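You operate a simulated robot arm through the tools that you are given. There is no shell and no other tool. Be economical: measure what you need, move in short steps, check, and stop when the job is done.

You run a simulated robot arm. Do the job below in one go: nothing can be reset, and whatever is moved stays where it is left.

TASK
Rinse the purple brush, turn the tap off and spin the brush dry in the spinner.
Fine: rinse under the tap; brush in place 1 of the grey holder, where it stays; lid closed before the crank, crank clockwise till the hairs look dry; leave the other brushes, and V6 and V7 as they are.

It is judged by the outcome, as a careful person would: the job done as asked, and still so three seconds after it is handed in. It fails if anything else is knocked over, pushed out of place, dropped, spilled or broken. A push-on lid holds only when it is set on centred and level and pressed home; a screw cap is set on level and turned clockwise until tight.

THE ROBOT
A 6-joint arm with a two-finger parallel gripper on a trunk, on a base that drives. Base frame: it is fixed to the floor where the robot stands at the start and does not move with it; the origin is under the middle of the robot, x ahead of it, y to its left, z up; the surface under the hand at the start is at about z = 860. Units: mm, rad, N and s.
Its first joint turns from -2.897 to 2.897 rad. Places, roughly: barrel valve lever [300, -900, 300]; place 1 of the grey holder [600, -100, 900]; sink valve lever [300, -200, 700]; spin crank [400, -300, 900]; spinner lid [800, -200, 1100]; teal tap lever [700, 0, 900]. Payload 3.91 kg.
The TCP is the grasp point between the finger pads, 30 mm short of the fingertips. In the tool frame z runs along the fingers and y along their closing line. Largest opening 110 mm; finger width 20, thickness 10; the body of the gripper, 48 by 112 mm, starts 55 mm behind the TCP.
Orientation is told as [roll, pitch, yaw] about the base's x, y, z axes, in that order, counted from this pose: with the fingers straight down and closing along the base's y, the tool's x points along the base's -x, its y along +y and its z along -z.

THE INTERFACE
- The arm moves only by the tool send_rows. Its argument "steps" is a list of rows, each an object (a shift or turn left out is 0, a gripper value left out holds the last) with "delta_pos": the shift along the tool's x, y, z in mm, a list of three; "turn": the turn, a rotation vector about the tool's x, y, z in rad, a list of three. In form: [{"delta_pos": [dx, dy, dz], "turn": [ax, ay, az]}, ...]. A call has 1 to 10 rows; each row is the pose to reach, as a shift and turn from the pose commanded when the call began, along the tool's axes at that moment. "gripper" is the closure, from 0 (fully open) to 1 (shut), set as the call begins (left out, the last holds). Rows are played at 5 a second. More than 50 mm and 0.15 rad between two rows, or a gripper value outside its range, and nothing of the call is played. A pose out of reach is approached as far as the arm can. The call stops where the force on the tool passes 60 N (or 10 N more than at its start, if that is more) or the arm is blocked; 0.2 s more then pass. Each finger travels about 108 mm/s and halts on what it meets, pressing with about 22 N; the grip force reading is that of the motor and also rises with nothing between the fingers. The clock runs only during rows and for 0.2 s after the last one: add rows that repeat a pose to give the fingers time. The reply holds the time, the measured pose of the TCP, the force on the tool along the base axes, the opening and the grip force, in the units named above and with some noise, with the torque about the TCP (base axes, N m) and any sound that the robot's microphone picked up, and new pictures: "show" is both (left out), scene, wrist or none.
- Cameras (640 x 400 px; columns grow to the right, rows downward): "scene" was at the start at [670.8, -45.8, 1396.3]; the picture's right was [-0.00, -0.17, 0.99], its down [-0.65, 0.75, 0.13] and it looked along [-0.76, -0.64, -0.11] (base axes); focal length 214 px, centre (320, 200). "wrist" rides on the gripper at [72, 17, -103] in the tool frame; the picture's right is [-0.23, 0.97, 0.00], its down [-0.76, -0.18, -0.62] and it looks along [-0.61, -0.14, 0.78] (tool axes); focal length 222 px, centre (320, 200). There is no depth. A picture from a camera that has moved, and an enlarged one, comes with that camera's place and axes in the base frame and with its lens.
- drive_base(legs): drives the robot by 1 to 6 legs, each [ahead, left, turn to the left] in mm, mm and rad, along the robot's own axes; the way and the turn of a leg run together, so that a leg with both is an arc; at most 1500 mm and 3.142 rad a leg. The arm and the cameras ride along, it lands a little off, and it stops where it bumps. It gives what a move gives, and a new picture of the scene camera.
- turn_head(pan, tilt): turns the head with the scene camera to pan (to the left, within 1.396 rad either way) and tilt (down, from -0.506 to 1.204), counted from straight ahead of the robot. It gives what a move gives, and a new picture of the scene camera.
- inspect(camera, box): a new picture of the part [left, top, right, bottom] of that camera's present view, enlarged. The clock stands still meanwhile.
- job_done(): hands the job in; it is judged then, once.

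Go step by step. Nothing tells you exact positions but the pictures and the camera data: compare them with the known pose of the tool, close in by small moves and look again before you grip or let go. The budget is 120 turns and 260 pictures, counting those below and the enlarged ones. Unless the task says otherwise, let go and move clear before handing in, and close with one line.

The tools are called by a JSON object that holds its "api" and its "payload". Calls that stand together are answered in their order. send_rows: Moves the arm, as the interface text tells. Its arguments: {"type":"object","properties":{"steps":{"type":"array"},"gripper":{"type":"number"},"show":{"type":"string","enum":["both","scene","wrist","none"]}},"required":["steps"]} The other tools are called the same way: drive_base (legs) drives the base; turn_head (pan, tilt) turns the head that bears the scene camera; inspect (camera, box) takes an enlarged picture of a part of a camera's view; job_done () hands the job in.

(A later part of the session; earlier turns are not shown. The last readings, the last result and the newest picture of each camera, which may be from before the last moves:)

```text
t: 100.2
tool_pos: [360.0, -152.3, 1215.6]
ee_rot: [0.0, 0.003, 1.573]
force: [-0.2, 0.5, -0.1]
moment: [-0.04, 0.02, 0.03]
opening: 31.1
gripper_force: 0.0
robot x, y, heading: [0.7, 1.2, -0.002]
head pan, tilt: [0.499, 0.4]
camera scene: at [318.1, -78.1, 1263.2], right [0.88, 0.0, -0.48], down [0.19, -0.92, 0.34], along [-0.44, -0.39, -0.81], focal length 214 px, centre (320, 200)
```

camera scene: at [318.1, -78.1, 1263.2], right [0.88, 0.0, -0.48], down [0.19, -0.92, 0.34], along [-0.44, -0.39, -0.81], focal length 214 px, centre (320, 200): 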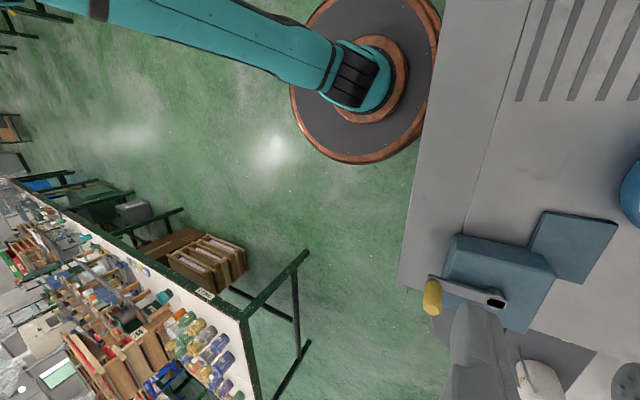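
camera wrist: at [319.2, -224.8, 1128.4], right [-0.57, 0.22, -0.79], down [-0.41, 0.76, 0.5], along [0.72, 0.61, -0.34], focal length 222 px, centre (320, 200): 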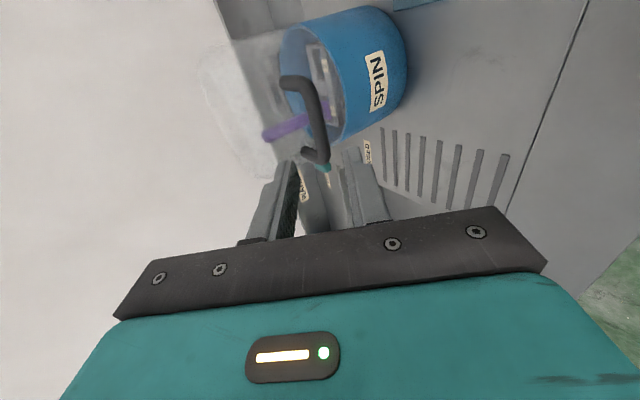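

The crank has a vertical axis on top of the gearbox, its arm toward -x and a vertical yellow knob near (353, -340), top z≈998. To keep the head module away from the lid I turn the hand to yaw -90°.

{"api": "send_rows", "payload": {"steps": [{"turn": [0, 0, 0.145]}, {"turn": [0, 0, 0.29]}, {"turn": [0, 0, 0.435]}, {"turn": [0, 0, 0.58]}, {"turn": [0, 0, 0.725]}, {"turn": [0, 0, 0.87]}, {"turn": [0, 0, 1.015]}, {"turn": [0, 0, 1.16]}, {"turn": [0, 0, 1.305]}, {"turn": [0, 0, 1.45]}], "show": "none"}}

{"api": "send_rows", "payload": {"steps": [{"turn": [0, 0, 0.145]}, {"turn": [0, 0, 0.29]}, {"turn": [0, 0, 0.435]}, {"turn": [0, 0, 0.58]}, {"turn": [0, 0, 0.725]}, {"turn": [0, 0, 0.87]}, {"turn": [0, 0, 1.015]}, {"turn": [0, 0, 1.16]}, {"turn": [0, 0, 1.305]}, {"turn": [0, 0, 1.45]}], "show": "none"}}

{"api": "send_rows", "payload": {"steps": [{"turn": [0, 0, 0.12]}, {"turn": [0, 0, 0.243]}, {"turn": [0, 0, 0.243]}], "show": "none"}}

{"api": "turn_head", "payload": {"pan": 0, "tilt": 0}}

```text
t: 102.4
tool_pos: [360.3, -152.3, 1215.4]
ee_rot: [-0.001, 0.002, 0.12]
force: [0.0, -0.7, 0.1]
moment: [-0.02, 0.06, 0.01]
opening: 30.8
gripper_force: 0.1
robot x, y, heading: [-0.7, 1.5, 0.006]
head pan, tilt: [0.499, 0.4]
```

```text
t: 104.6
tool_pos: [360.2, -151.6, 1215.5]
ee_rot: [-0.004, -0.002, -1.331]
force: [0.4, 0.1, 0.2]
moment: [0.0, 0.01, -0.01]
opening: 30.8
gripper_force: 0.1
robot x, y, heading: [0.8, 2.3, 0.004]
head pan, tilt: [0.499, 0.4]
```

```text
t: 105.4
tool_pos: [362.4, -151.0, 1214.6]
ee_rot: [-0.003, -0.001, -1.573]
force: [0.7, 0.6, 0.6]
moment: [-0.02, -0.04, -0.02]
opening: 30.5
gripper_force: 0.1
robot x, y, heading: [-2.3, 2.6, 0.004]
head pan, tilt: [0.499, 0.4]
```

```text
t: 106.3
tool_pos: [360.9, -151.0, 1214.9]
ee_rot: [-0.003, -0.001, -1.572]
force: [0.5, -0.4, 0.1]
moment: [0.01, 0.0, 0.03]
opening: 30.6
gripper_force: 0.1
robot x, y, heading: [0.4, 0.9, 0.002]
head pan, tilt: [0.0, 0.0]
camera scene: at [363.6, -261.2, 1254.8], right [-1.0, 0.0, 0.0], down [0.0, 1.0, 0.0], along [0.0, 0.0, -1.0], focal length 214 px, centre (320, 200)
```

scene: 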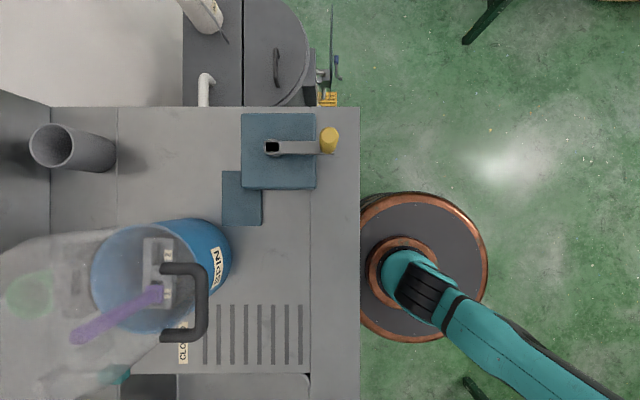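

{"api": "inspect", "payload": {"camera": "scene", "box": [230, 100, 350, 200]}}

```text
4.00 times, centred on (290, 150) of scene
camera zoom: at [363.6, -261.2, 1254.8], right [-1.0, 0.0, 0.0], down [0.0, 1.0, 0.0], along [0.0, 0.0, -1.0], focal length 858 px, centre (440, 400)
```

zoom: 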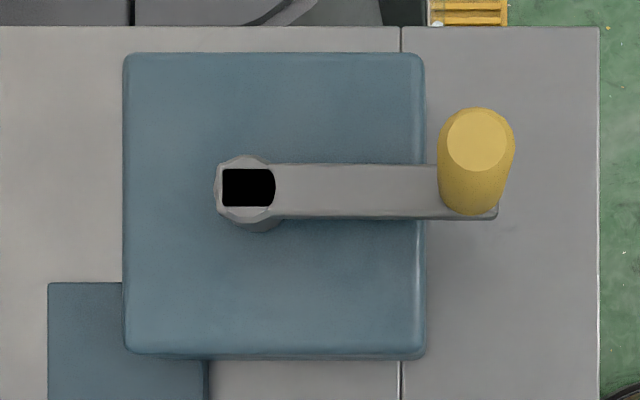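

Hub at (434, -338.5), knob centre (352.6, -340), 23 mm thick, z 940–996, radius ≈81. I move above the knob and down around it.

{"api": "send_rows", "payload": {"steps": [{"delta_pos": [-45, -2, 0]}, {"delta_pos": [-90, -4, 0]}, {"delta_pos": [-135, -6, 0]}, {"delta_pos": [-180, -8, 0]}, {"delta_pos": [-189, -8.5, 40]}, {"delta_pos": [-189, -8.5, 85]}, {"delta_pos": [-189, -8.5, 130]}], "gripper": 0.42, "show": "none"}}

{"api": "turn_head", "payload": {"pan": 0, "tilt": 0.8}}

{"api": "inspect", "payload": {"camera": "wrist", "box": [200, 0, 480, 220]}}

```text
t: 107.9
tool_pos: [350.2, -339.0, 1085.6]
ee_rot: [-0.002, -0.002, -1.571]
force: [-0.1, 1.0, -0.6]
moment: [-0.02, -0.03, -0.01]
opening: 63.7
gripper_force: 0.0
robot x, y, heading: [0.9, 3.6, 0.007]
head pan, tilt: [0.0, 0.0]
```

```text
t: 109.0
tool_pos: [351.4, -337.7, 1086.3]
ee_rot: [-0.002, -0.003, -1.571]
force: [0.0, 0.2, 0.0]
moment: [-0.02, -0.02, 0.02]
opening: 63.8
gripper_force: 0.0
robot x, y, heading: [1.8, -1.7, 0.004]
head pan, tilt: [0.0, 0.799]
camera scene: at [354.6, -376.4, 1134.7], right [-1.0, 0.0, 0.0], down [0.0, 0.7, 0.71], along [0.0, 0.71, -0.7], focal length 214 px, centre (320, 200)
```

scene: 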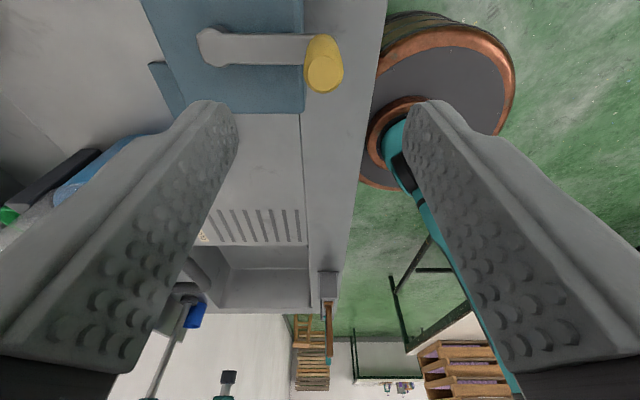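

```text
1.82 times, centred on (340, 110) of wrist
camera zoom: at [370.2, -266.5, 1189.5], right [0.97, -0.23, 0.0], down [-0.18, -0.76, 0.63], along [-0.14, -0.61, -0.78], focal length 404 px, centre (284, 364)
```

zoom: 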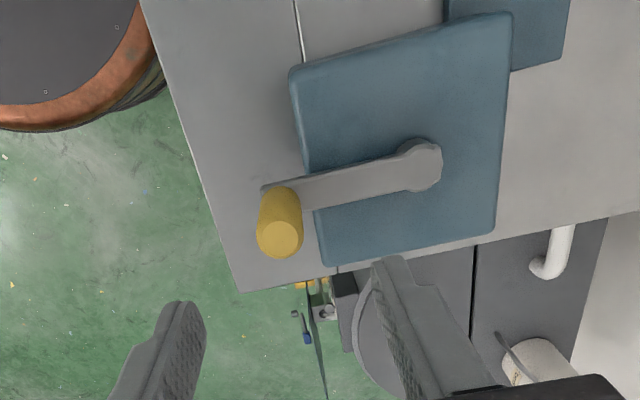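

Aligned within 3 mm. Descend and grip the knob.

{"api": "send_rows", "payload": {"steps": [{"delta_pos": [-2.5, 1, 40]}, {"delta_pos": [-2.5, 1, 80]}, {"delta_pos": [-2.5, 1, 103]}], "show": "none"}}

{"api": "send_rows", "payload": {"steps": [{"delta_pos": [0, 0, 0]}, {"delta_pos": [0, 0, 0]}, {"delta_pos": [0, 0, 0]}, {"delta_pos": [0, 0, 0]}], "gripper": 1, "show": "both"}}

```text
t: 109.8
tool_pos: [354.3, -342.2, 980.3]
ee_rot: [-0.001, -0.001, -1.571]
force: [-0.3, -0.6, 0.6]
moment: [-0.01, 0.01, -0.05]
opening: 63.7
gripper_force: 0.0
robot x, y, heading: [-0.7, -2.9, 0.008]
head pan, tilt: [0.0, 0.799]
```

```text
t: 110.8
tool_pos: [352.1, -343.4, 981.0]
ee_rot: [-0.001, -0.002, -1.571]
force: [-43.1, -0.4, -16.0]
moment: [0.01, -0.07, 0.19]
opening: 29.8
gripper_force: 22.2
robot x, y, heading: [0.4, -1.3, 0.005]
head pan, tilt: [0.0, 0.799]
camera scene: at [355.5, -380.7, 1029.7], right [-1.0, 0.0, 0.0], down [0.0, 0.7, 0.72], along [0.0, 0.72, -0.7], focal length 214 px, centre (320, 200)
camera wrist: at [371.1, -270.9, 1084.6], right [0.97, -0.23, 0.0], down [-0.18, -0.76, 0.62], along [-0.14, -0.61, -0.78], focal length 222 px, centre (320, 200)
```

scene: 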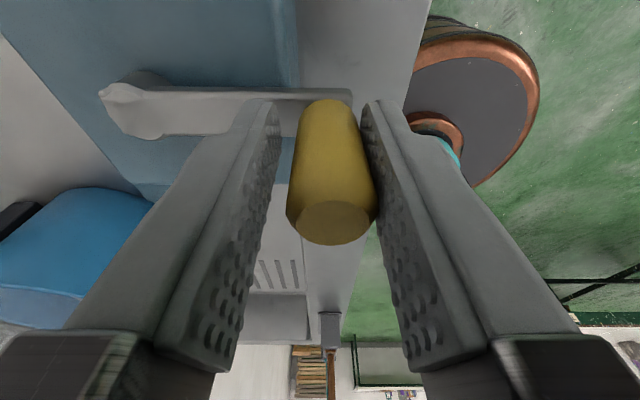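
wrist: 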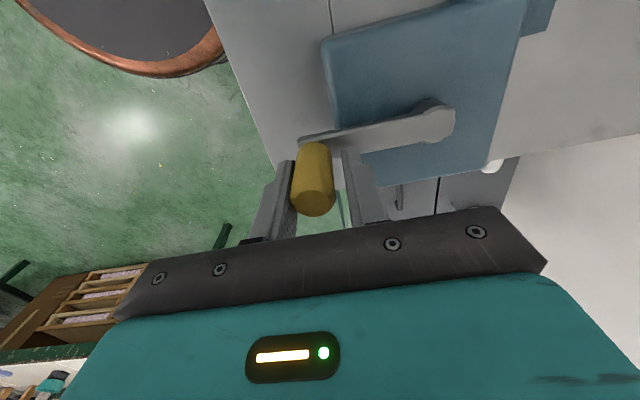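

The -x finger has met the knob first; I shift 3.5 mm toward -x so both pads close.

{"api": "send_rows", "payload": {"steps": [{"delta_pos": [0, -2, 0]}, {"delta_pos": [0, -4, 0]}, {"delta_pos": [0, -4, 0]}, {"delta_pos": [0, -4, 0]}], "show": "scene"}}

```text
t: 111.8
tool_pos: [349.9, -344.4, 981.4]
ee_rot: [0.0, -0.001, -1.572]
force: [-19.8, 0.5, -15.9]
moment: [0.15, -0.07, 0.14]
opening: 23.4
gripper_force: 44.9
robot x, y, heading: [-0.4, -0.3, 0.001]
head pan, tilt: [0.0, 0.799]
camera scene: at [352.5, -381.3, 1030.5], right [-1.0, 0.0, 0.0], down [0.0, 0.7, 0.72], along [0.0, 0.72, -0.7], focal length 214 px, centre (320, 200)
```

scene: 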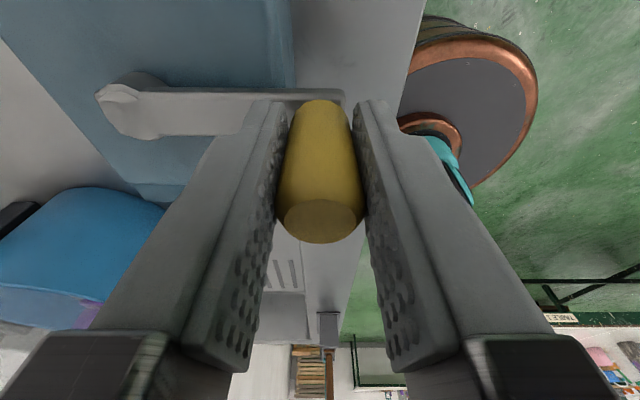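

Gripped. I test the first 60° clockwise (seen from above: knob toward +y, then +x).

{"api": "send_rows", "payload": {"steps": [{"delta_pos": [21.1, 2.8, 0]}, {"delta_pos": [40.7, 10.9, 0]}, {"delta_pos": [57.6, 23.8, 0]}, {"delta_pos": [70.5, 40.7, 0]}], "show": "both"}}

```text
t: 112.8
tool_pos: [389.6, -273.1, 981.0]
ee_rot: [-0.002, -0.003, -1.569]
force: [-2.3, 3.5, -25.5]
moment: [-0.11, -0.33, 0.01]
opening: 23.6
gripper_force: 45.2
robot x, y, heading: [-4.1, -2.0, 0.0]
head pan, tilt: [0.0, 0.799]
camera scene: at [393.2, -311.0, 1030.7], right [-1.0, 0.0, 0.0], down [0.0, 0.7, 0.72], along [0.0, 0.72, -0.7], focal length 214 px, centre (320, 200)
camera wrist: at [408.8, -201.1, 1085.5], right [0.97, -0.23, 0.0], down [-0.18, -0.76, 0.62], along [-0.14, -0.61, -0.78], focal length 222 px, centre (320, 200)
```

scene: 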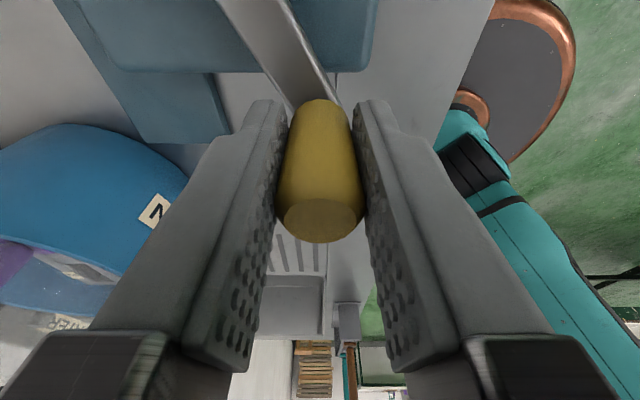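
wrist: 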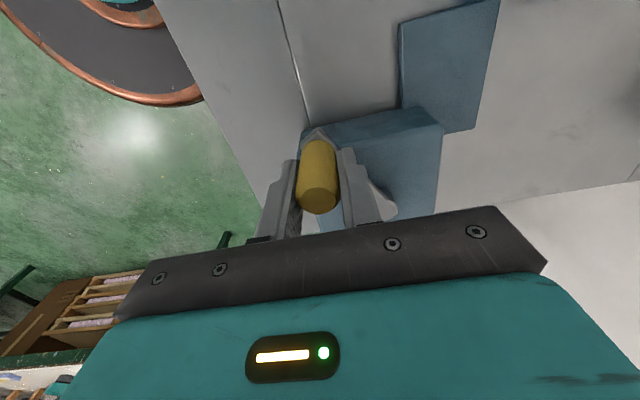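

The crank turns freely. I continue through 240° more.

{"api": "send_rows", "payload": {"steps": [{"delta_pos": [10.5, 32.2, 0]}, {"delta_pos": [6.9, 65.9, 0]}, {"delta_pos": [-10, 95.2, 0]}, {"delta_pos": [-37.4, 115.1, 0]}, {"delta_pos": [-70.5, 122.1, 0]}, {"delta_pos": [-103.6, 115.1, 0]}, {"delta_pos": [-131, 95.2, 0]}, {"delta_pos": [-147.9, 65.9, 0]}, {"delta_pos": [-151.5, 32.2, 0]}, {"delta_pos": [-141, 0, 0]}], "show": "wrist"}}

```text
t: 115.0
tool_pos: [390.3, -413.2, 981.2]
ee_rot: [-0.001, -0.003, -1.571]
force: [0.4, 1.0, -19.6]
moment: [1.1, -0.19, -0.01]
opening: 23.1
gripper_force: 45.3
robot x, y, heading: [-5.0, 2.4, 0.009]
head pan, tilt: [0.0, 0.799]
camera wrist: at [408.6, -340.8, 1086.5], right [0.97, -0.23, 0.0], down [-0.18, -0.76, 0.62], along [-0.14, -0.61, -0.78], focal length 222 px, centre (320, 200)
```

wrist: 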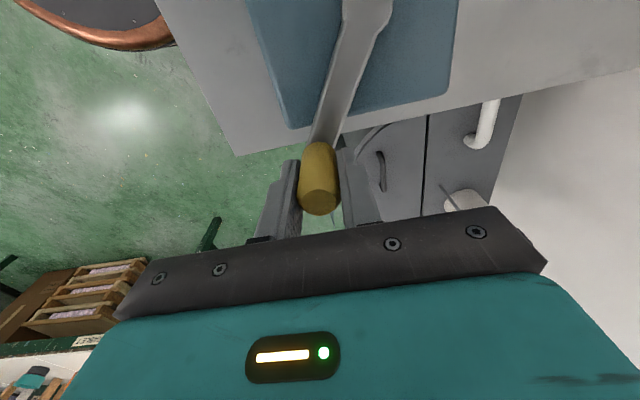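

Smooth. I crank two more full turns in three calls.

{"api": "send_rows", "payload": {"steps": [{"delta_pos": [22.7, -25.2, 0]}, {"delta_pos": [53.6, -38.9, 0]}, {"delta_pos": [87.4, -38.9, 0]}, {"delta_pos": [118.3, -25.2, 0]}, {"delta_pos": [141, 0, 0]}, {"delta_pos": [151.5, 32.2, 0]}, {"delta_pos": [147.9, 65.9, 0]}, {"delta_pos": [131, 95.2, 0]}, {"delta_pos": [103.6, 115.1, 0]}, {"delta_pos": [70.5, 122.1, 0]}], "show": "none"}}

{"api": "send_rows", "payload": {"steps": [{"delta_pos": [-33.1, -7, 0]}, {"delta_pos": [-60.5, -26.9, 0]}, {"delta_pos": [-77.4, -56.2, 0]}, {"delta_pos": [-81, -89.9, 0]}, {"delta_pos": [-70.5, -122.1, 0]}, {"delta_pos": [-47.8, -147.3, 0]}, {"delta_pos": [-16.9, -161, 0]}, {"delta_pos": [16.9, -161, 0]}, {"delta_pos": [47.8, -147.3, 0]}, {"delta_pos": [70.5, -122.1, 0]}], "show": "none"}}

{"api": "send_rows", "payload": {"steps": [{"delta_pos": [10.5, 32.2, 0]}, {"delta_pos": [6.9, 65.9, 0]}, {"delta_pos": [-10, 95.2, 0]}, {"delta_pos": [-37.4, 115.1, 0]}, {"delta_pos": [-70.5, 122.1, 0]}, {"delta_pos": [-103.6, 115.1, 0]}, {"delta_pos": [-131, 95.2, 0]}, {"delta_pos": [-147.9, 65.9, 0]}, {"delta_pos": [-151.5, 32.2, 0]}, {"delta_pos": [-141, 0, 0]}], "show": "scene"}}

```text
t: 117.2
tool_pos: [513.2, -344.7, 982.9]
ee_rot: [0.0, -0.004, -1.57]
force: [45.7, 0.6, 29.5]
moment: [-0.32, -0.45, -0.22]
opening: 23.7
gripper_force: 44.9
robot x, y, heading: [0.5, 1.4, 0.007]
head pan, tilt: [0.0, 0.799]
```

```text
t: 117.5
tool_pos: [513.2, -350.8, 982.9]
ee_rot: [0.002, -0.004, -1.567]
force: [14.7, -0.6, -0.2]
moment: [-0.69, 0.08, -0.04]
opening: 23.8
gripper_force: 45.1
robot x, y, heading: [1.8, 2.2, 0.008]
head pan, tilt: [0.0, 0.799]
stopped in row 1: the force on the tool passed its limit at 72 N (the readings are from after the stop); the commanded pose is now the measured one
```

```text
t: 117.8
tool_pos: [514.1, -349.7, 982.8]
ee_rot: [-0.008, -0.002, -1.576]
force: [-29.3, 1.6, 12.4]
moment: [0.62, -0.67, 0.19]
opening: 23.6
gripper_force: 45.5
robot x, y, heading: [0.4, 1.2, 0.001]
head pan, tilt: [0.0, 0.799]
stopped in row 1: the force on the tool passed its limit at 98 N (the readings are from after the stop); the commanded pose is now the measured one
camera scene: at [516.7, -386.9, 1031.4], right [-1.0, 0.0, 0.01], down [0.01, 0.7, 0.72], along [0.0, 0.72, -0.7], focal length 214 px, centre (320, 200)
```

scene: 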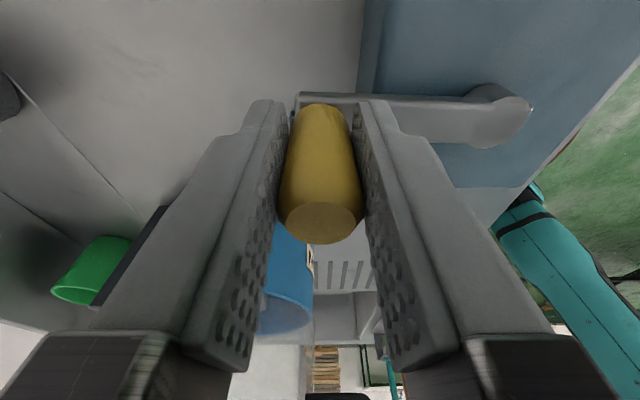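

The circle I used was 1 mm small and ~3 mm off in y, so forces built up at the far side. Corrected: centre (431.5, -346.8), R 82.5 in TCP terms. I continue from here.

{"api": "send_rows", "payload": {"steps": [{"delta_pos": [-33.3, -8.4, 0]}, {"delta_pos": [-60.3, -29.6, 0]}, {"delta_pos": [-76.4, -59.9, 0]}, {"delta_pos": [-78.8, -94.1, 0]}, {"delta_pos": [-67.1, -126.3, 0]}, {"delta_pos": [-43.2, -151, 0]}, {"delta_pos": [-11.4, -163.8, 0]}, {"delta_pos": [22.9, -162.6, 0]}, {"delta_pos": [53.7, -147.6, 0]}, {"delta_pos": [75.7, -121.3, 0]}], "show": "scene"}}

```text
t: 120.0
tool_pos: [396.0, -271.8, 983.8]
ee_rot: [-0.006, -0.003, -1.572]
force: [-2.7, 8.3, 0.6]
moment: [1.2, -0.81, 0.0]
opening: 23.6
gripper_force: 45.3
robot x, y, heading: [-2.4, 2.7, 0.005]
head pan, tilt: [0.0, 0.799]
camera scene: at [399.0, -309.5, 1032.8], right [-1.0, 0.0, 0.01], down [0.01, 0.7, 0.71], along [0.0, 0.72, -0.7], focal length 214 px, centre (320, 200)
```

scene: 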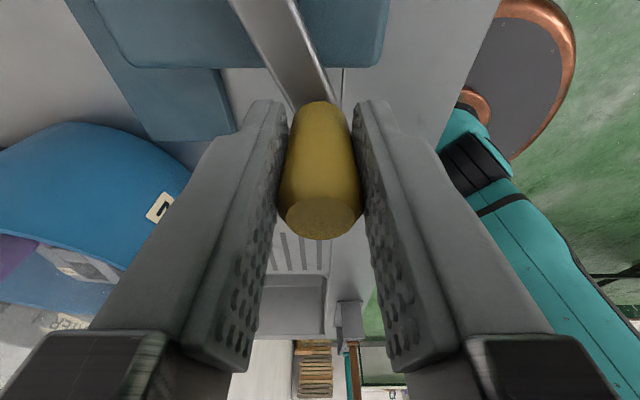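

Good. Next 240°.

{"api": "send_rows", "payload": {"steps": [{"delta_pos": [9.5, 32.9, 0]}, {"delta_pos": [4.7, 66.9, 0]}, {"delta_pos": [-13.5, 96, 0]}, {"delta_pos": [-41.9, 115.2, 0]}, {"delta_pos": [-75.7, 121.1, 0]}, {"delta_pos": [-109, 112.9, 0]}, {"delta_pos": [-136, 91.7, 0]}, {"delta_pos": [-152.1, 61.4, 0]}, {"delta_pos": [-154.5, 27.2, 0]}, {"delta_pos": [-142.8, -5, 0]}], "show": "none"}}

```text
t: 122.2
tool_pos: [389.8, -415.4, 982.9]
ee_rot: [-0.01, 0.0, -1.573]
force: [-5.6, -10.2, -20.7]
moment: [0.28, -0.98, 0.03]
opening: 24.1
gripper_force: 45.1
robot x, y, heading: [-2.0, -0.1, 0.001]
head pan, tilt: [0.0, 0.799]
```

{"api": "send_rows", "payload": {"steps": [{"delta_pos": [23.9, -24.7, 0]}, {"delta_pos": [55.7, -37.5, 0]}, {"delta_pos": [90, -36.3, 0]}, {"delta_pos": [120.8, -21.3, 0]}, {"delta_pos": [142.8, 5, 0]}, {"delta_pos": [152.3, 37.9, 0]}, {"delta_pos": [147.5, 71.9, 0]}, {"delta_pos": [129.3, 101, 0]}, {"delta_pos": [100.9, 120.2, 0]}, {"delta_pos": [67.1, 126.1, 0]}], "show": "none"}}

```text
t: 124.5
tool_pos: [514.5, -348.1, 981.3]
ee_rot: [-0.01, 0.0, -1.576]
force: [-40.4, 2.5, 20.4]
moment: [0.01, -0.91, 0.19]
opening: 23.9
gripper_force: 45.4
robot x, y, heading: [-3.1, 1.3, 0.002]
head pan, tilt: [0.0, 0.799]
```

{"api": "send_rows", "payload": {"steps": [{"delta_pos": [-33.3, -8.9, 0]}, {"delta_pos": [-60.3, -30, 0]}, {"delta_pos": [-76.4, -60.2, 0]}, {"delta_pos": [-78.8, -94.3, 0]}, {"delta_pos": [-67.1, -126.3, 0]}, {"delta_pos": [-43.2, -150.8, 0]}, {"delta_pos": [-11.4, -163.4, 0]}, {"delta_pos": [22.9, -162.2, 0]}, {"delta_pos": [53.7, -147.4, 0]}, {"delta_pos": [75.7, -121.3, 0]}], "show": "none"}}

{"api": "turn_head", "payload": {"pan": 0.7, "tilt": 0.3}}

```text
t: 126.2
tool_pos: [350.2, -350.1, 982.7]
ee_rot: [-0.014, 0.001, -1.578]
force: [-17.6, -1.8, 1.9]
moment: [0.45, -1.27, 0.0]
opening: 23.9
gripper_force: 45.0
robot x, y, heading: [-3.5, 0.9, -0.001]
head pan, tilt: [0.0, 0.799]
stopped in row 8: the force on the tool passed its limit at 70 N (the readings are from after the stop); the commanded pose is now the measured one
```

```text
t: 127.2
tool_pos: [349.6, -350.9, 983.1]
ee_rot: [-0.015, 0.001, -1.578]
force: [-36.2, -3.3, 2.5]
moment: [-0.35, -0.95, 0.1]
opening: 23.8
gripper_force: 44.9
robot x, y, heading: [-2.0, 1.9, 0.0]
head pan, tilt: [0.7, 0.3]
camera scene: at [413.3, -432.2, 1040.4], right [-0.77, 0.0, -0.63], down [-0.18, 0.96, 0.23], along [0.61, 0.29, -0.74], focal length 214 px, centre (320, 200)
```

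scene: 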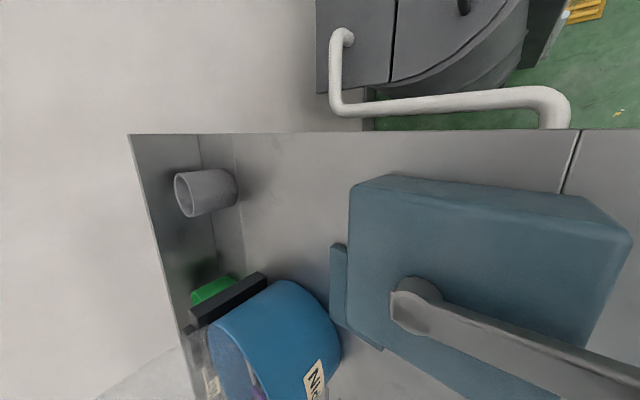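

About four turns so far. I release the knob, rise and inspect the brush through the lid.

{"api": "send_rows", "payload": {"steps": [{"delta_pos": [0, 0, 0]}, {"delta_pos": [0, 0, 0]}, {"delta_pos": [0, 0, -40]}, {"delta_pos": [0, 0, -85]}, {"delta_pos": [0, 0, -130]}, {"delta_pos": [0, 0, -175]}, {"delta_pos": [0, 0, -220]}], "gripper": 0.42, "show": "none"}}

{"api": "turn_head", "payload": {"pan": 0.6, "tilt": 0.6}}

```text
t: 128.8
tool_pos: [351.5, -349.1, 1205.1]
ee_rot: [-0.013, 0.0, -1.577]
force: [-0.1, 0.4, -0.3]
moment: [-0.03, -0.02, -0.02]
opening: 64.0
gripper_force: 0.1
robot x, y, heading: [0.2, -0.7, 0.001]
head pan, tilt: [0.7, 0.3]
```

```text
t: 129.6
tool_pos: [351.7, -350.5, 1204.7]
ee_rot: [-0.014, -0.001, -1.575]
force: [0.1, 0.0, -0.4]
moment: [0.01, 0.0, 0.03]
opening: 63.9
gripper_force: 0.1
robot x, y, heading: [-1.3, -0.9, -0.002]
head pan, tilt: [0.6, 0.6]
camera scene: at [405.5, -404.6, 1261.2], right [-0.83, 0.0, -0.55], down [-0.31, 0.83, 0.47], along [0.46, 0.56, -0.69], focal length 214 px, centre (320, 200)
```

scene: 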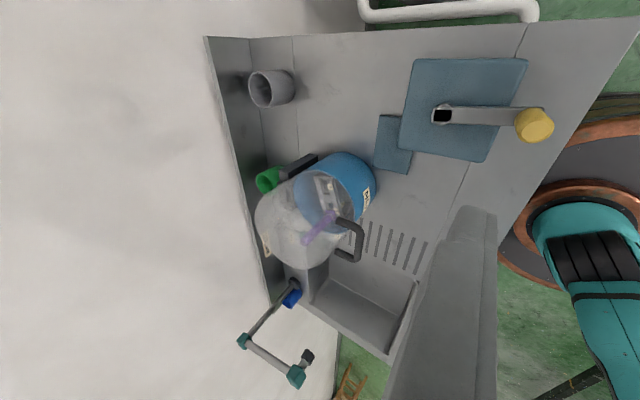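

{"api": "inspect", "payload": {"camera": "scene", "box": [240, 140, 390, 270]}}

```text
3.08 times, centred on (315, 205) of scene
camera zoom: at [405.5, -404.6, 1261.2], right [-0.83, 0.0, -0.55], down [-0.31, 0.83, 0.47], along [0.46, 0.56, -0.69], focal length 660 px, centre (335, 185)
```

zoom: 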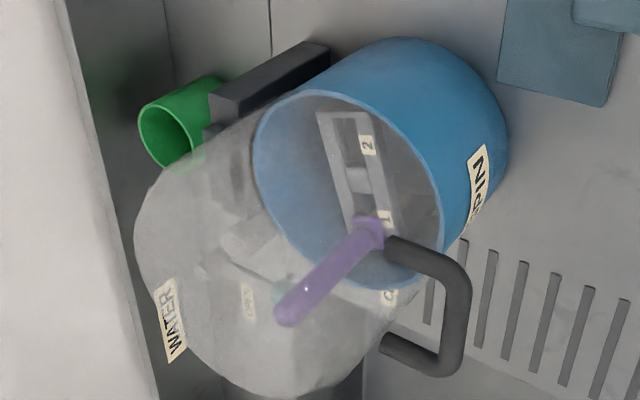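

The bristles are hidden from here. A line of sight over the front rim, under the rail, should show them, so I move the hand in front of the spinner and pan.

{"api": "send_rows", "payload": {"steps": [{"delta_pos": [41, -10, 0]}, {"delta_pos": [82, -20, 0]}, {"delta_pos": [123, -30, 0]}, {"delta_pos": [164, -40, 15]}, {"delta_pos": [205, -50, 30]}, {"delta_pos": [246, -60, 45]}, {"delta_pos": [287, -70, 65]}, {"delta_pos": [328, -77, 85]}], "show": "none"}}

{"api": "turn_head", "payload": {"pan": 0.8, "tilt": 0.1}}

{"api": "inspect", "payload": {"camera": "scene", "box": [240, 130, 400, 270]}}

```text
t: 131.4
tool_pos: [279.8, -19.4, 1118.7]
ee_rot: [-0.015, 0.0, -1.578]
force: [1.2, 0.3, -0.5]
moment: [-0.01, 0.0, -0.01]
opening: 63.7
gripper_force: 0.1
robot x, y, heading: [-1.1, -1.0, 0.001]
head pan, tilt: [0.6, 0.6]
```

```text
t: 132.4
tool_pos: [279.8, -19.7, 1119.7]
ee_rot: [-0.013, 0.0, -1.575]
force: [-1.2, -0.7, -0.3]
moment: [0.01, 0.0, -0.01]
opening: 64.0
gripper_force: 0.1
robot x, y, heading: [-3.2, -0.8, -0.001]
head pan, tilt: [0.799, 0.099]
camera scene: at [348.4, -120.9, 1183.9], right [-0.71, 0.0, -0.71], down [-0.07, 1.0, 0.07], along [0.7, 0.1, -0.7], focal length 214 px, centre (320, 200)
```

scene: 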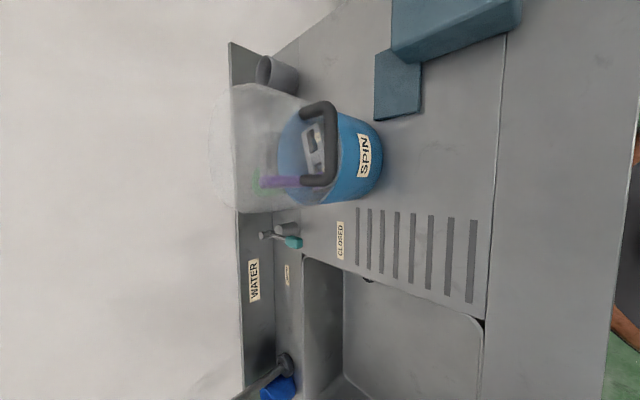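

```text
2.86 times, centred on (320, 200) of scene
camera zoom: at [348.4, -120.9, 1183.9], right [-0.71, 0.0, -0.71], down [-0.07, 1.0, 0.07], along [0.7, 0.1, -0.7], focal length 613 px, centre (320, 200)
```

zoom: 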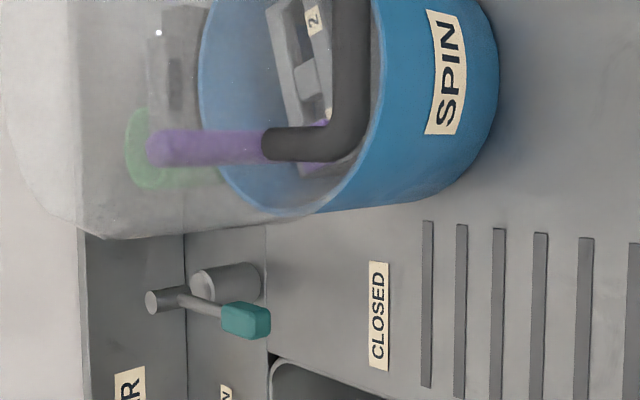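

The lid handle blocks the view; I shift 70 mm to +y to look past it.

{"api": "send_rows", "payload": {"steps": [{"delta_pos": [40, 0, 0]}, {"delta_pos": [80, 0, 0]}], "show": "none"}}

{"api": "inspect", "payload": {"camera": "scene", "box": [260, 60, 400, 180]}}

```text
t: 133.0
tool_pos: [278.8, 60.3, 1116.6]
ee_rot: [-0.014, 0.001, -1.574]
force: [-0.5, -0.2, 0.0]
moment: [-0.04, 0.03, 0.01]
opening: 64.0
gripper_force: 0.0
robot x, y, heading: [-0.1, -0.3, -0.003]
head pan, tilt: [0.799, 0.099]
```

```text
3.33 times, centred on (330, 120) of scene
camera zoom: at [347.7, -41.5, 1182.2], right [-0.71, 0.0, -0.71], down [-0.06, 1.0, 0.07], along [0.7, 0.1, -0.7], focal length 715 px, centre (287, 467)
```

zoom: 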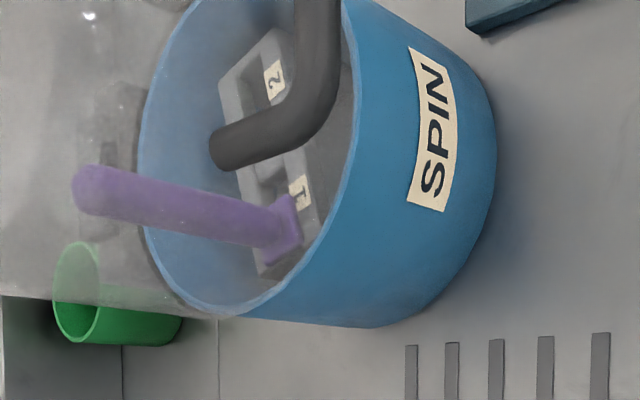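

The rail hides the bristles from the front. I try looking steeply down through the slot gap from the +y side.

{"api": "send_rows", "payload": {"steps": [{"delta_pos": [-3, 40, -20]}, {"delta_pos": [-6, 80, -43]}, {"delta_pos": [-9, 120, -60]}, {"delta_pos": [-12, 160, -60]}, {"delta_pos": [-15, 200, -60]}, {"delta_pos": [-18, 240, -60]}, {"delta_pos": [-21, 280, -60]}, {"delta_pos": [-23, 320, -60]}], "show": "none"}}

{"api": "turn_head", "payload": {"pan": 0, "tilt": 0}}

{"api": "inspect", "payload": {"camera": "scene", "box": [260, 80, 380, 180]}}

```text
t: 134.8
tool_pos: [597.9, 35.9, 1175.0]
ee_rot: [-0.013, -0.001, -1.576]
force: [-0.3, -0.7, 1.7]
moment: [0.0, -0.06, -0.02]
opening: 63.9
gripper_force: 0.1
robot x, y, heading: [1.4, 1.4, 0.0]
head pan, tilt: [0.799, 0.099]
```

```text
t: 135.9
tool_pos: [598.1, 34.9, 1173.3]
ee_rot: [-0.015, 0.0, -1.575]
force: [0.2, 0.4, -0.5]
moment: [0.0, -0.01, -0.01]
opening: 63.8
gripper_force: 0.1
robot x, y, heading: [-2.3, 1.8, 0.007]
head pan, tilt: [0.0, 0.0]
camera scene: at [601.0, -73.6, 1213.4], right [-1.0, 0.01, 0.01], down [0.01, 1.0, 0.0], along [-0.01, 0.0, -1.0], focal length 214 px, centre (320, 200)
```

scene: 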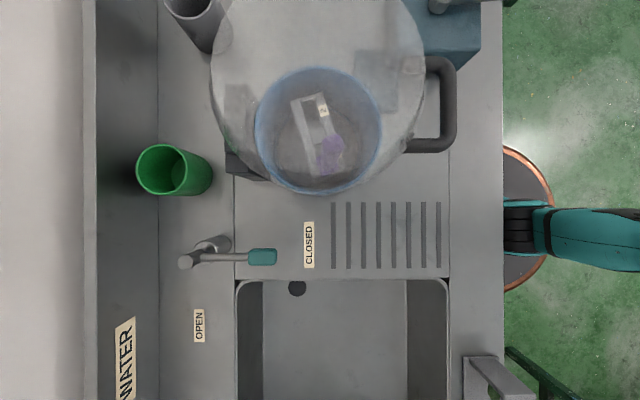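

```text
4.00 times, centred on (320, 130) of scene
camera zoom: at [601.0, -73.6, 1213.4], right [-1.0, 0.01, 0.01], down [0.01, 1.0, 0.0], along [-0.01, 0.0, -1.0], focal length 858 px, centre (320, 480)
```

zoom: 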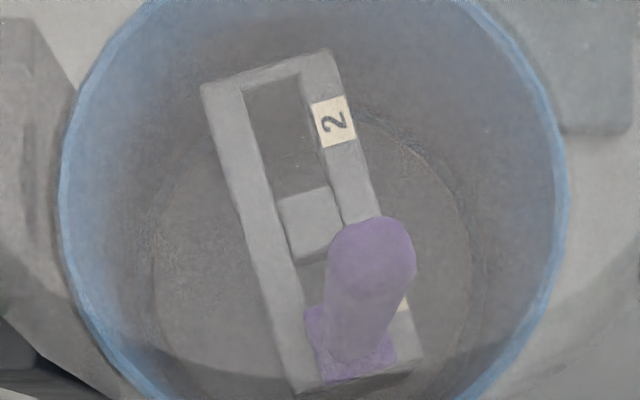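

The brush is secure in place 1; the bristles stay hidden by collar and rail. I'll crank several more turns to be sure, so I return above the knob.

{"api": "send_rows", "payload": {"steps": [{"delta_pos": [-38, -24, -15]}, {"delta_pos": [-76, -49, -25]}, {"delta_pos": [-115, -74, -30]}, {"delta_pos": [-154, -99, -30]}, {"delta_pos": [-193, -124, -30]}, {"delta_pos": [-232, -149, -30]}, {"delta_pos": [-271, -174, -30]}, {"delta_pos": [-309, -199, -30]}, {"delta_pos": [-346, -223, -10]}, {"delta_pos": [-378, -246, 10]}], "show": "none"}}

{"api": "send_rows", "payload": {"steps": [{"delta_pos": [0, 0, 40]}, {"delta_pos": [0, 0, 75]}], "show": "none"}}

{"api": "turn_head", "payload": {"pan": 0, "tilt": 0.8}}

{"api": "inspect", "payload": {"camera": "wrist", "box": [200, 0, 480, 220]}}

```text
t: 138.1
tool_pos: [351.4, -343.2, 1166.5]
ee_rot: [-0.014, -0.001, -1.577]
force: [0.3, 0.8, -0.1]
moment: [0.01, -0.01, 0.03]
opening: 63.7
gripper_force: 0.0
robot x, y, heading: [-0.3, 0.5, 0.001]
head pan, tilt: [0.0, 0.0]
```

```text
t: 138.7
tool_pos: [350.5, -340.0, 1093.0]
ee_rot: [-0.014, -0.001, -1.576]
force: [0.2, -0.8, 0.3]
moment: [0.0, -0.01, -0.01]
opening: 63.5
gripper_force: 0.1
robot x, y, heading: [-1.5, 2.4, -0.002]
head pan, tilt: [0.0, 0.0]
```

```text
t: 139.8
tool_pos: [350.6, -340.7, 1092.6]
ee_rot: [-0.014, 0.001, -1.577]
force: [0.3, 0.2, -0.4]
moment: [-0.02, 0.01, -0.03]
opening: 63.8
gripper_force: 0.1
robot x, y, heading: [-2.2, -3.7, 0.003]
head pan, tilt: [0.0, 0.799]
camera scene: at [353.5, -378.7, 1142.5], right [-1.0, 0.01, 0.01], down [0.01, 0.7, 0.72], along [-0.01, 0.72, -0.7], focal length 214 px, centre (320, 200)
```

scene: 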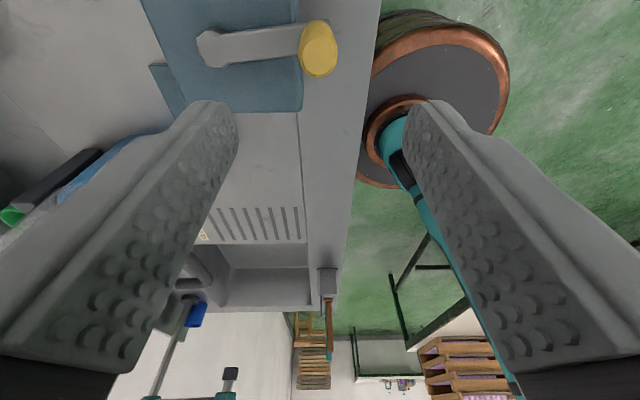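

```text
1.82 times, centred on (340, 110) of wrist
camera zoom: at [370.4, -269.0, 1197.3], right [0.97, -0.23, -0.01], down [-0.17, -0.76, 0.63], along [-0.16, -0.61, -0.78], focal length 404 px, centre (284, 364)
```

zoom: 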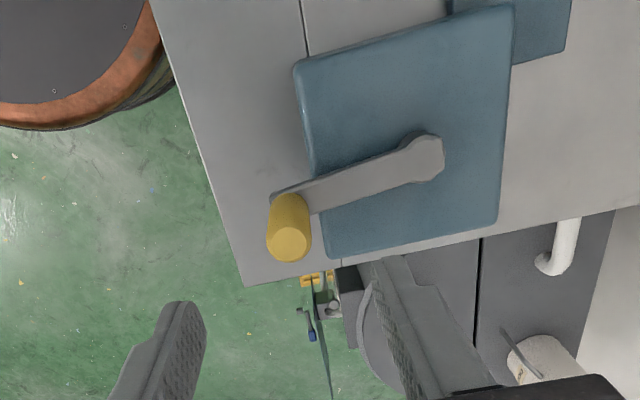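

Knob now at (351, -349). Descend and grip it centred.

{"api": "send_rows", "payload": {"steps": [{"delta_pos": [-8.5, -1, 40]}, {"delta_pos": [-8.5, -1, 80]}, {"delta_pos": [-8.5, -1, 110]}, {"delta_pos": [-8.5, -1, 110]}], "show": "none"}}

{"api": "send_rows", "payload": {"steps": [{"delta_pos": [0, 0, 0]}, {"delta_pos": [0, 0, 0]}, {"delta_pos": [0, 0, 0]}, {"delta_pos": [0, 0, 0]}], "gripper": 1, "show": "scene"}}

```text
t: 140.8
tool_pos: [347.8, -348.3, 982.4]
ee_rot: [-0.014, 0.0, -1.576]
force: [0.8, 0.4, 0.4]
moment: [0.0, -0.03, -0.06]
opening: 63.7
gripper_force: 0.0
robot x, y, heading: [-2.0, 0.9, 0.002]
head pan, tilt: [0.0, 0.799]
```

```text
t: 141.8
tool_pos: [350.4, -348.0, 981.7]
ee_rot: [-0.013, -0.001, -1.576]
force: [31.4, 2.4, 0.0]
moment: [0.23, -1.65, -0.04]
opening: 23.7
gripper_force: 45.0
robot x, y, heading: [-1.5, 1.6, 0.002]
head pan, tilt: [0.0, 0.799]
camera scene: at [353.2, -386.3, 1030.8], right [-1.0, 0.0, 0.01], down [0.01, 0.7, 0.72], along [-0.01, 0.72, -0.7], focal length 214 px, centre (320, 200)
```

scene: 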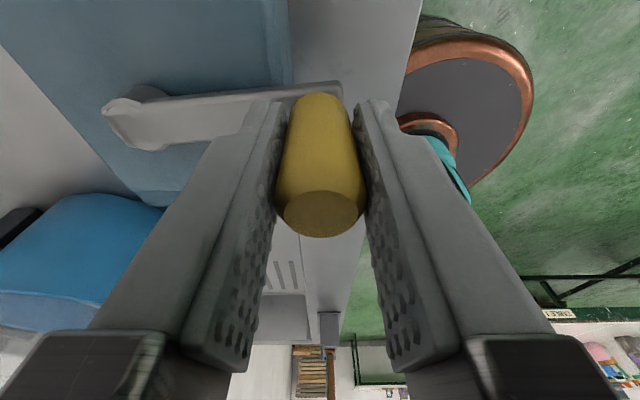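

Well gripped. Continue cranking clockwise.

{"api": "send_rows", "payload": {"steps": [{"delta_pos": [34.1, 6.2, 0]}, {"delta_pos": [63.4, 23.8, 0]}, {"delta_pos": [83.1, 51.8, 0]}, {"delta_pos": [89.6, 85.4, 0]}, {"delta_pos": [81.9, 118.8, 0]}, {"delta_pos": [61.3, 146.1, 0]}, {"delta_pos": [31.4, 162.7, 0]}, {"delta_pos": [-2.7, 165.7, 0]}, {"delta_pos": [-35.1, 154.5, 0]}, {"delta_pos": [-60.1, 131.2, 0]}], "show": "none"}}

```text
t: 144.0
tool_pos: [478.1, -412.5, 981.6]
ee_rot: [-0.016, 0.001, -1.576]
force: [-1.4, 2.4, 13.5]
moment: [0.7, -1.27, 0.0]
opening: 24.3
gripper_force: 45.3
robot x, y, heading: [-3.1, 0.7, 0.002]
head pan, tilt: [0.0, 0.799]
```

{"api": "send_rows", "payload": {"steps": [{"delta_pos": [-13.4, -31.5, 0]}, {"delta_pos": [-12.8, -65.7, 0]}, {"delta_pos": [1.7, -96.7, 0]}, {"delta_pos": [27.5, -119.2, 0]}, {"delta_pos": [60.2, -129.2, 0]}, {"delta_pos": [94.2, -125, 0]}, {"delta_pos": [123.5, -107.4, 0]}, {"delta_pos": [143.2, -79.4, 0]}, {"delta_pos": [149.7, -45.8, 0]}, {"delta_pos": [142, -12.4, 0]}], "show": "none"}}

{"api": "send_rows", "payload": {"steps": [{"delta_pos": [-20.6, 27.3, 0]}, {"delta_pos": [-50.5, 43.9, 0]}, {"delta_pos": [-84.6, 46.9, 0]}, {"delta_pos": [-117, 35.7, 0]}, {"delta_pos": [-142, 12.4, 0]}, {"delta_pos": [-155.4, -19.1, 0]}, {"delta_pos": [-154.8, -53.3, 0]}, {"delta_pos": [-140.3, -84.3, 0]}, {"delta_pos": [-114.5, -106.8, 0]}, {"delta_pos": [-81.8, -116.8, 0]}], "show": "scene"}}

```text
t: 146.2
tool_pos: [468.5, -271.3, 983.8]
ee_rot: [-0.01, -0.003, -1.576]
force: [1.2, 0.7, 23.6]
moment: [-0.13, -1.13, -0.04]
opening: 23.7
gripper_force: 45.2
robot x, y, heading: [-3.1, 1.5, -0.002]
head pan, tilt: [0.0, 0.799]
```

```text
t: 148.4
tool_pos: [350.5, -349.8, 983.3]
ee_rot: [-0.016, 0.001, -1.577]
force: [-5.8, -0.9, -27.2]
moment: [0.27, -1.65, 0.04]
opening: 24.0
gripper_force: 45.2
robot x, y, heading: [-0.9, -2.6, 0.003]
head pan, tilt: [0.0, 0.799]
camera scene: at [353.3, -387.1, 1031.1], right [-1.0, 0.0, 0.02], down [0.01, 0.7, 0.72], along [-0.01, 0.72, -0.7], focal length 214 px, centre (320, 200)
```

scene: 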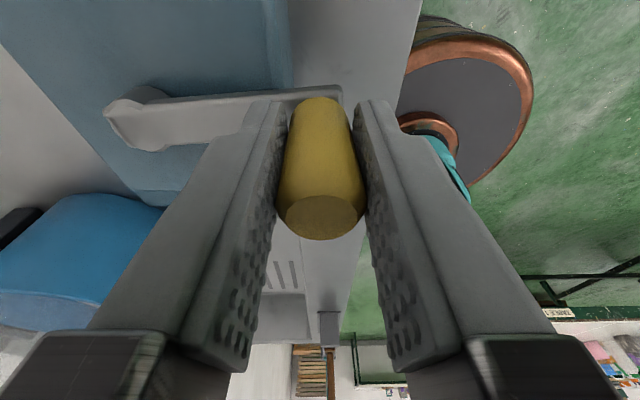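

Very consistent now (about 6 turns). I add two more turns.

{"api": "send_rows", "payload": {"steps": [{"delta_pos": [34, 4.2, 0]}, {"delta_pos": [63.3, 21.8, 0]}, {"delta_pos": [83, 49.8, 0]}, {"delta_pos": [89.5, 83.4, 0]}, {"delta_pos": [81.8, 116.8, 0]}, {"delta_pos": [61.2, 144.1, 0]}, {"delta_pos": [31.3, 160.7, 0]}, {"delta_pos": [-2.8, 163.7, 0]}, {"delta_pos": [-35.2, 152.5, 0]}, {"delta_pos": [-60.2, 129.2, 0]}], "show": "none"}}

{"api": "send_rows", "payload": {"steps": [{"delta_pos": [-13.4, -31.5, 0]}, {"delta_pos": [-12.8, -65.7, 0]}, {"delta_pos": [1.7, -96.7, 0]}, {"delta_pos": [27.5, -119.2, 0]}, {"delta_pos": [60.2, -129.2, 0]}, {"delta_pos": [94.2, -125, 0]}, {"delta_pos": [123.5, -107.4, 0]}, {"delta_pos": [143.2, -79.4, 0]}, {"delta_pos": [149.7, -45.8, 0]}, {"delta_pos": [142, -12.4, 0]}], "show": "none"}}

{"api": "send_rows", "payload": {"steps": [{"delta_pos": [-20.6, 27.3, 0]}, {"delta_pos": [-50.5, 43.9, 0]}, {"delta_pos": [-84.6, 46.9, 0]}, {"delta_pos": [-117, 35.7, 0]}, {"delta_pos": [-142, 12.4, 0]}, {"delta_pos": [-155.4, -19.1, 0]}, {"delta_pos": [-154.8, -53.3, 0]}, {"delta_pos": [-140.3, -84.3, 0]}, {"delta_pos": [-114.5, -106.8, 0]}, {"delta_pos": [-81.8, -116.8, 0]}], "show": "none"}}

```text
t: 150.6
tool_pos: [478.5, -411.4, 982.5]
ee_rot: [-0.015, 0.003, -1.575]
force: [-8.1, 13.5, 4.8]
moment: [0.48, -1.29, 0.02]
opening: 24.0
gripper_force: 45.0
robot x, y, heading: [4.3, 1.0, 0.002]
head pan, tilt: [0.0, 0.799]
```

```text
t: 152.8
tool_pos: [467.4, -271.0, 981.2]
ee_rot: [-0.012, -0.001, -1.577]
force: [1.1, 1.8, 12.1]
moment: [-0.3, -1.34, 0.0]
opening: 23.7
gripper_force: 44.6
robot x, y, heading: [0.0, 1.0, -0.002]
head pan, tilt: [0.0, 0.799]
```

```text
t: 155.0
tool_pos: [349.4, -351.8, 980.7]
ee_rot: [-0.016, 0.002, -1.577]
force: [8.7, 1.0, -30.1]
moment: [0.12, -1.88, -0.05]
opening: 24.0
gripper_force: 45.2
robot x, y, heading: [0.3, 3.1, 0.003]
head pan, tilt: [0.0, 0.799]
```

{"api": "send_rows", "payload": {"steps": [{"delta_pos": [34, 4.2, 0]}, {"delta_pos": [63.3, 21.8, 0]}, {"delta_pos": [83, 49.8, 0]}, {"delta_pos": [89.5, 83.4, 0]}, {"delta_pos": [81.8, 116.8, 0]}, {"delta_pos": [61.2, 144.1, 0]}, {"delta_pos": [31.3, 160.7, 0]}, {"delta_pos": [-2.8, 163.7, 0]}, {"delta_pos": [-35.2, 152.5, 0]}, {"delta_pos": [-60.2, 129.2, 0]}], "show": "none"}}

{"api": "send_rows", "payload": {"steps": [{"delta_pos": [-13.4, -31.5, 0]}, {"delta_pos": [-12.8, -65.7, 0]}, {"delta_pos": [1.7, -96.7, 0]}, {"delta_pos": [27.5, -119.2, 0]}, {"delta_pos": [60.2, -129.2, 0]}, {"delta_pos": [94.2, -125, 0]}, {"delta_pos": [123.5, -107.4, 0]}, {"delta_pos": [143.2, -79.4, 0]}, {"delta_pos": [149.7, -45.8, 0]}, {"delta_pos": [142, -12.4, 0]}], "show": "none"}}

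{"api": "send_rows", "payload": {"steps": [{"delta_pos": [-20.6, 27.3, 0]}, {"delta_pos": [-50.5, 43.9, 0]}, {"delta_pos": [-84.6, 46.9, 0]}, {"delta_pos": [-117, 35.7, 0]}, {"delta_pos": [-142, 12.4, 0]}, {"delta_pos": [-155.4, -19.1, 0]}, {"delta_pos": [-154.8, -53.3, 0]}, {"delta_pos": [-140.3, -84.3, 0]}, {"delta_pos": [-114.5, -106.8, 0]}, {"delta_pos": [-81.8, -116.8, 0]}], "show": "none"}}

```text
t: 156.3
tool_pos: [472.3, -277.3, 980.7]
ee_rot: [-0.017, -0.001, -1.576]
force: [-24.3, 2.7, 8.6]
moment: [0.71, -1.51, 0.2]
opening: 24.2
gripper_force: 45.1
robot x, y, heading: [0.4, 0.2, 0.002]
head pan, tilt: [0.0, 0.799]
stopped in row 6: the force on the tool passed its limit at 87 N (the readings are from after the stop); the commanded pose is now the measured one
```

```text
t: 158.5
tool_pos: [448.3, -130.0, 984.0]
ee_rot: [-0.021, -0.002, -1.583]
force: [-22.6, 6.3, 8.0]
moment: [-0.65, -1.32, -0.89]
opening: 0.0
gripper_force: 37.6
robot x, y, heading: [1.4, 1.1, 0.004]
head pan, tilt: [0.0, 0.799]
stopped in row 10: the force on the tool passed its limit at 76 N (the readings are from after the stop); the commanded pose is now the measured one
```

```text
t: 158.8
tool_pos: [450.1, -132.7, 983.9]
ee_rot: [-0.023, 0.0, -1.582]
force: [-37.8, 18.1, 9.1]
moment: [-1.27, -2.11, -1.23]
opening: 0.0
gripper_force: 38.2
robot x, y, heading: [-3.4, 2.4, -0.002]
head pan, tilt: [0.0, 0.799]
stopped in row 1: the force on the tool passed its limit at 93 N (the readings are from after the stop); the commanded pose is now the measured one
```

The grip slipped off and the chained move carried the hand against the lid handle. I look before moving anything.

{"api": "send_rows", "payload": {"steps": [{"delta_pos": [0, -4, 0]}], "show": "both"}}

```text
t: 159.2
tool_pos: [447.8, -132.5, 983.4]
ee_rot: [-0.023, -0.002, -1.581]
force: [-21.0, 12.8, 5.5]
moment: [-0.76, -1.16, -0.56]
opening: 0.1
gripper_force: 37.6
robot x, y, heading: [-4.1, -0.5, 0.002]
head pan, tilt: [0.0, 0.799]
camera scene: at [448.9, -169.3, 1033.4], right [-1.0, 0.01, 0.05], down [0.04, 0.68, 0.73], along [-0.03, 0.73, -0.68], focal length 214 px, centre (320, 200)
camera wrist: at [468.9, -61.2, 1087.2], right [0.97, -0.24, -0.02], down [-0.17, -0.76, 0.63], along [-0.16, -0.61, -0.78], focal length 222 px, centre (320, 200)
```

scene: 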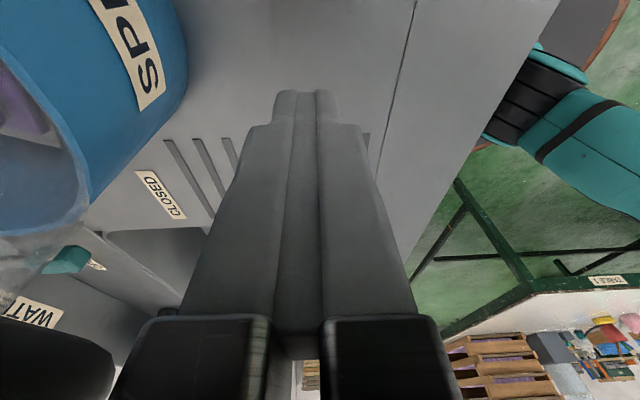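
wrist: 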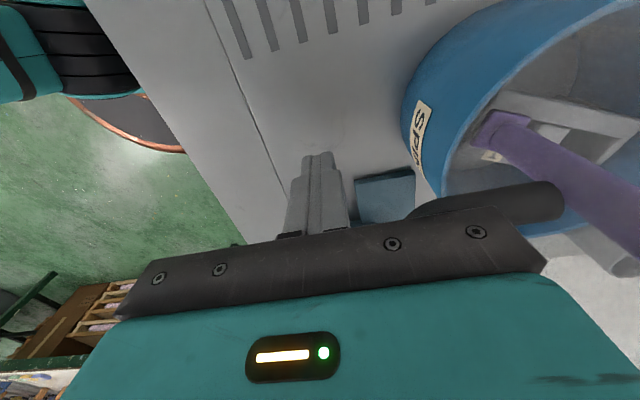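

The gripper's side touches the handle. I back straight off toward -x, then rise.

{"api": "send_rows", "payload": {"steps": [{"delta_pos": [0, -15, 0]}, {"delta_pos": [0, -40, 0]}, {"delta_pos": [0, -80, 0]}, {"delta_pos": [0, -110, -30]}, {"delta_pos": [0, -110, -75]}, {"delta_pos": [0, -110, -120]}, {"delta_pos": [0, -110, -165]}], "show": "none"}}

{"api": "turn_head", "payload": {"pan": 0.6, "tilt": 0.1}}

{"api": "inspect", "payload": {"camera": "scene", "box": [160, 100, 420, 330]}}

```text
t: 160.8
tool_pos: [341.0, -133.4, 1150.7]
ee_rot: [-0.023, 0.002, -1.58]
force: [0.2, -0.8, -0.7]
moment: [-0.01, 0.01, 0.02]
opening: 0.0
gripper_force: 38.1
robot x, y, heading: [-6.3, 1.4, -0.004]
head pan, tilt: [0.0, 0.799]
```

```text
t: 161.9
tool_pos: [342.9, -133.3, 1151.3]
ee_rot: [-0.023, 0.0, -1.581]
force: [0.4, -0.8, -0.2]
moment: [0.01, 0.02, -0.04]
opening: 0.0
gripper_force: 38.3
robot x, y, heading: [-4.2, -2.6, 0.007]
head pan, tilt: [0.6, 0.099]
camera scene: at [397.3, -234.6, 1203.3], right [-0.84, 0.01, -0.55], down [-0.04, 1.0, 0.08], along [0.54, 0.1, -0.83], focal length 214 px, centre (320, 200)
```

scene: 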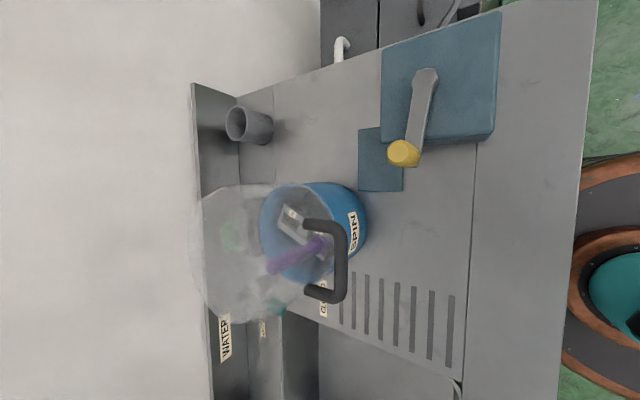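

```text
1.74 times, centred on (290, 215) of scene
camera zoom: at [397.3, -234.6, 1203.3], right [-0.84, 0.01, -0.55], down [-0.04, 1.0, 0.08], along [0.54, 0.1, -0.83], focal length 373 px, centre (372, 174)
```

zoom: 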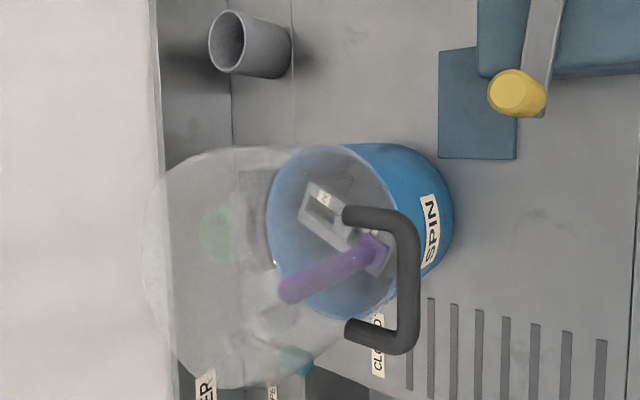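

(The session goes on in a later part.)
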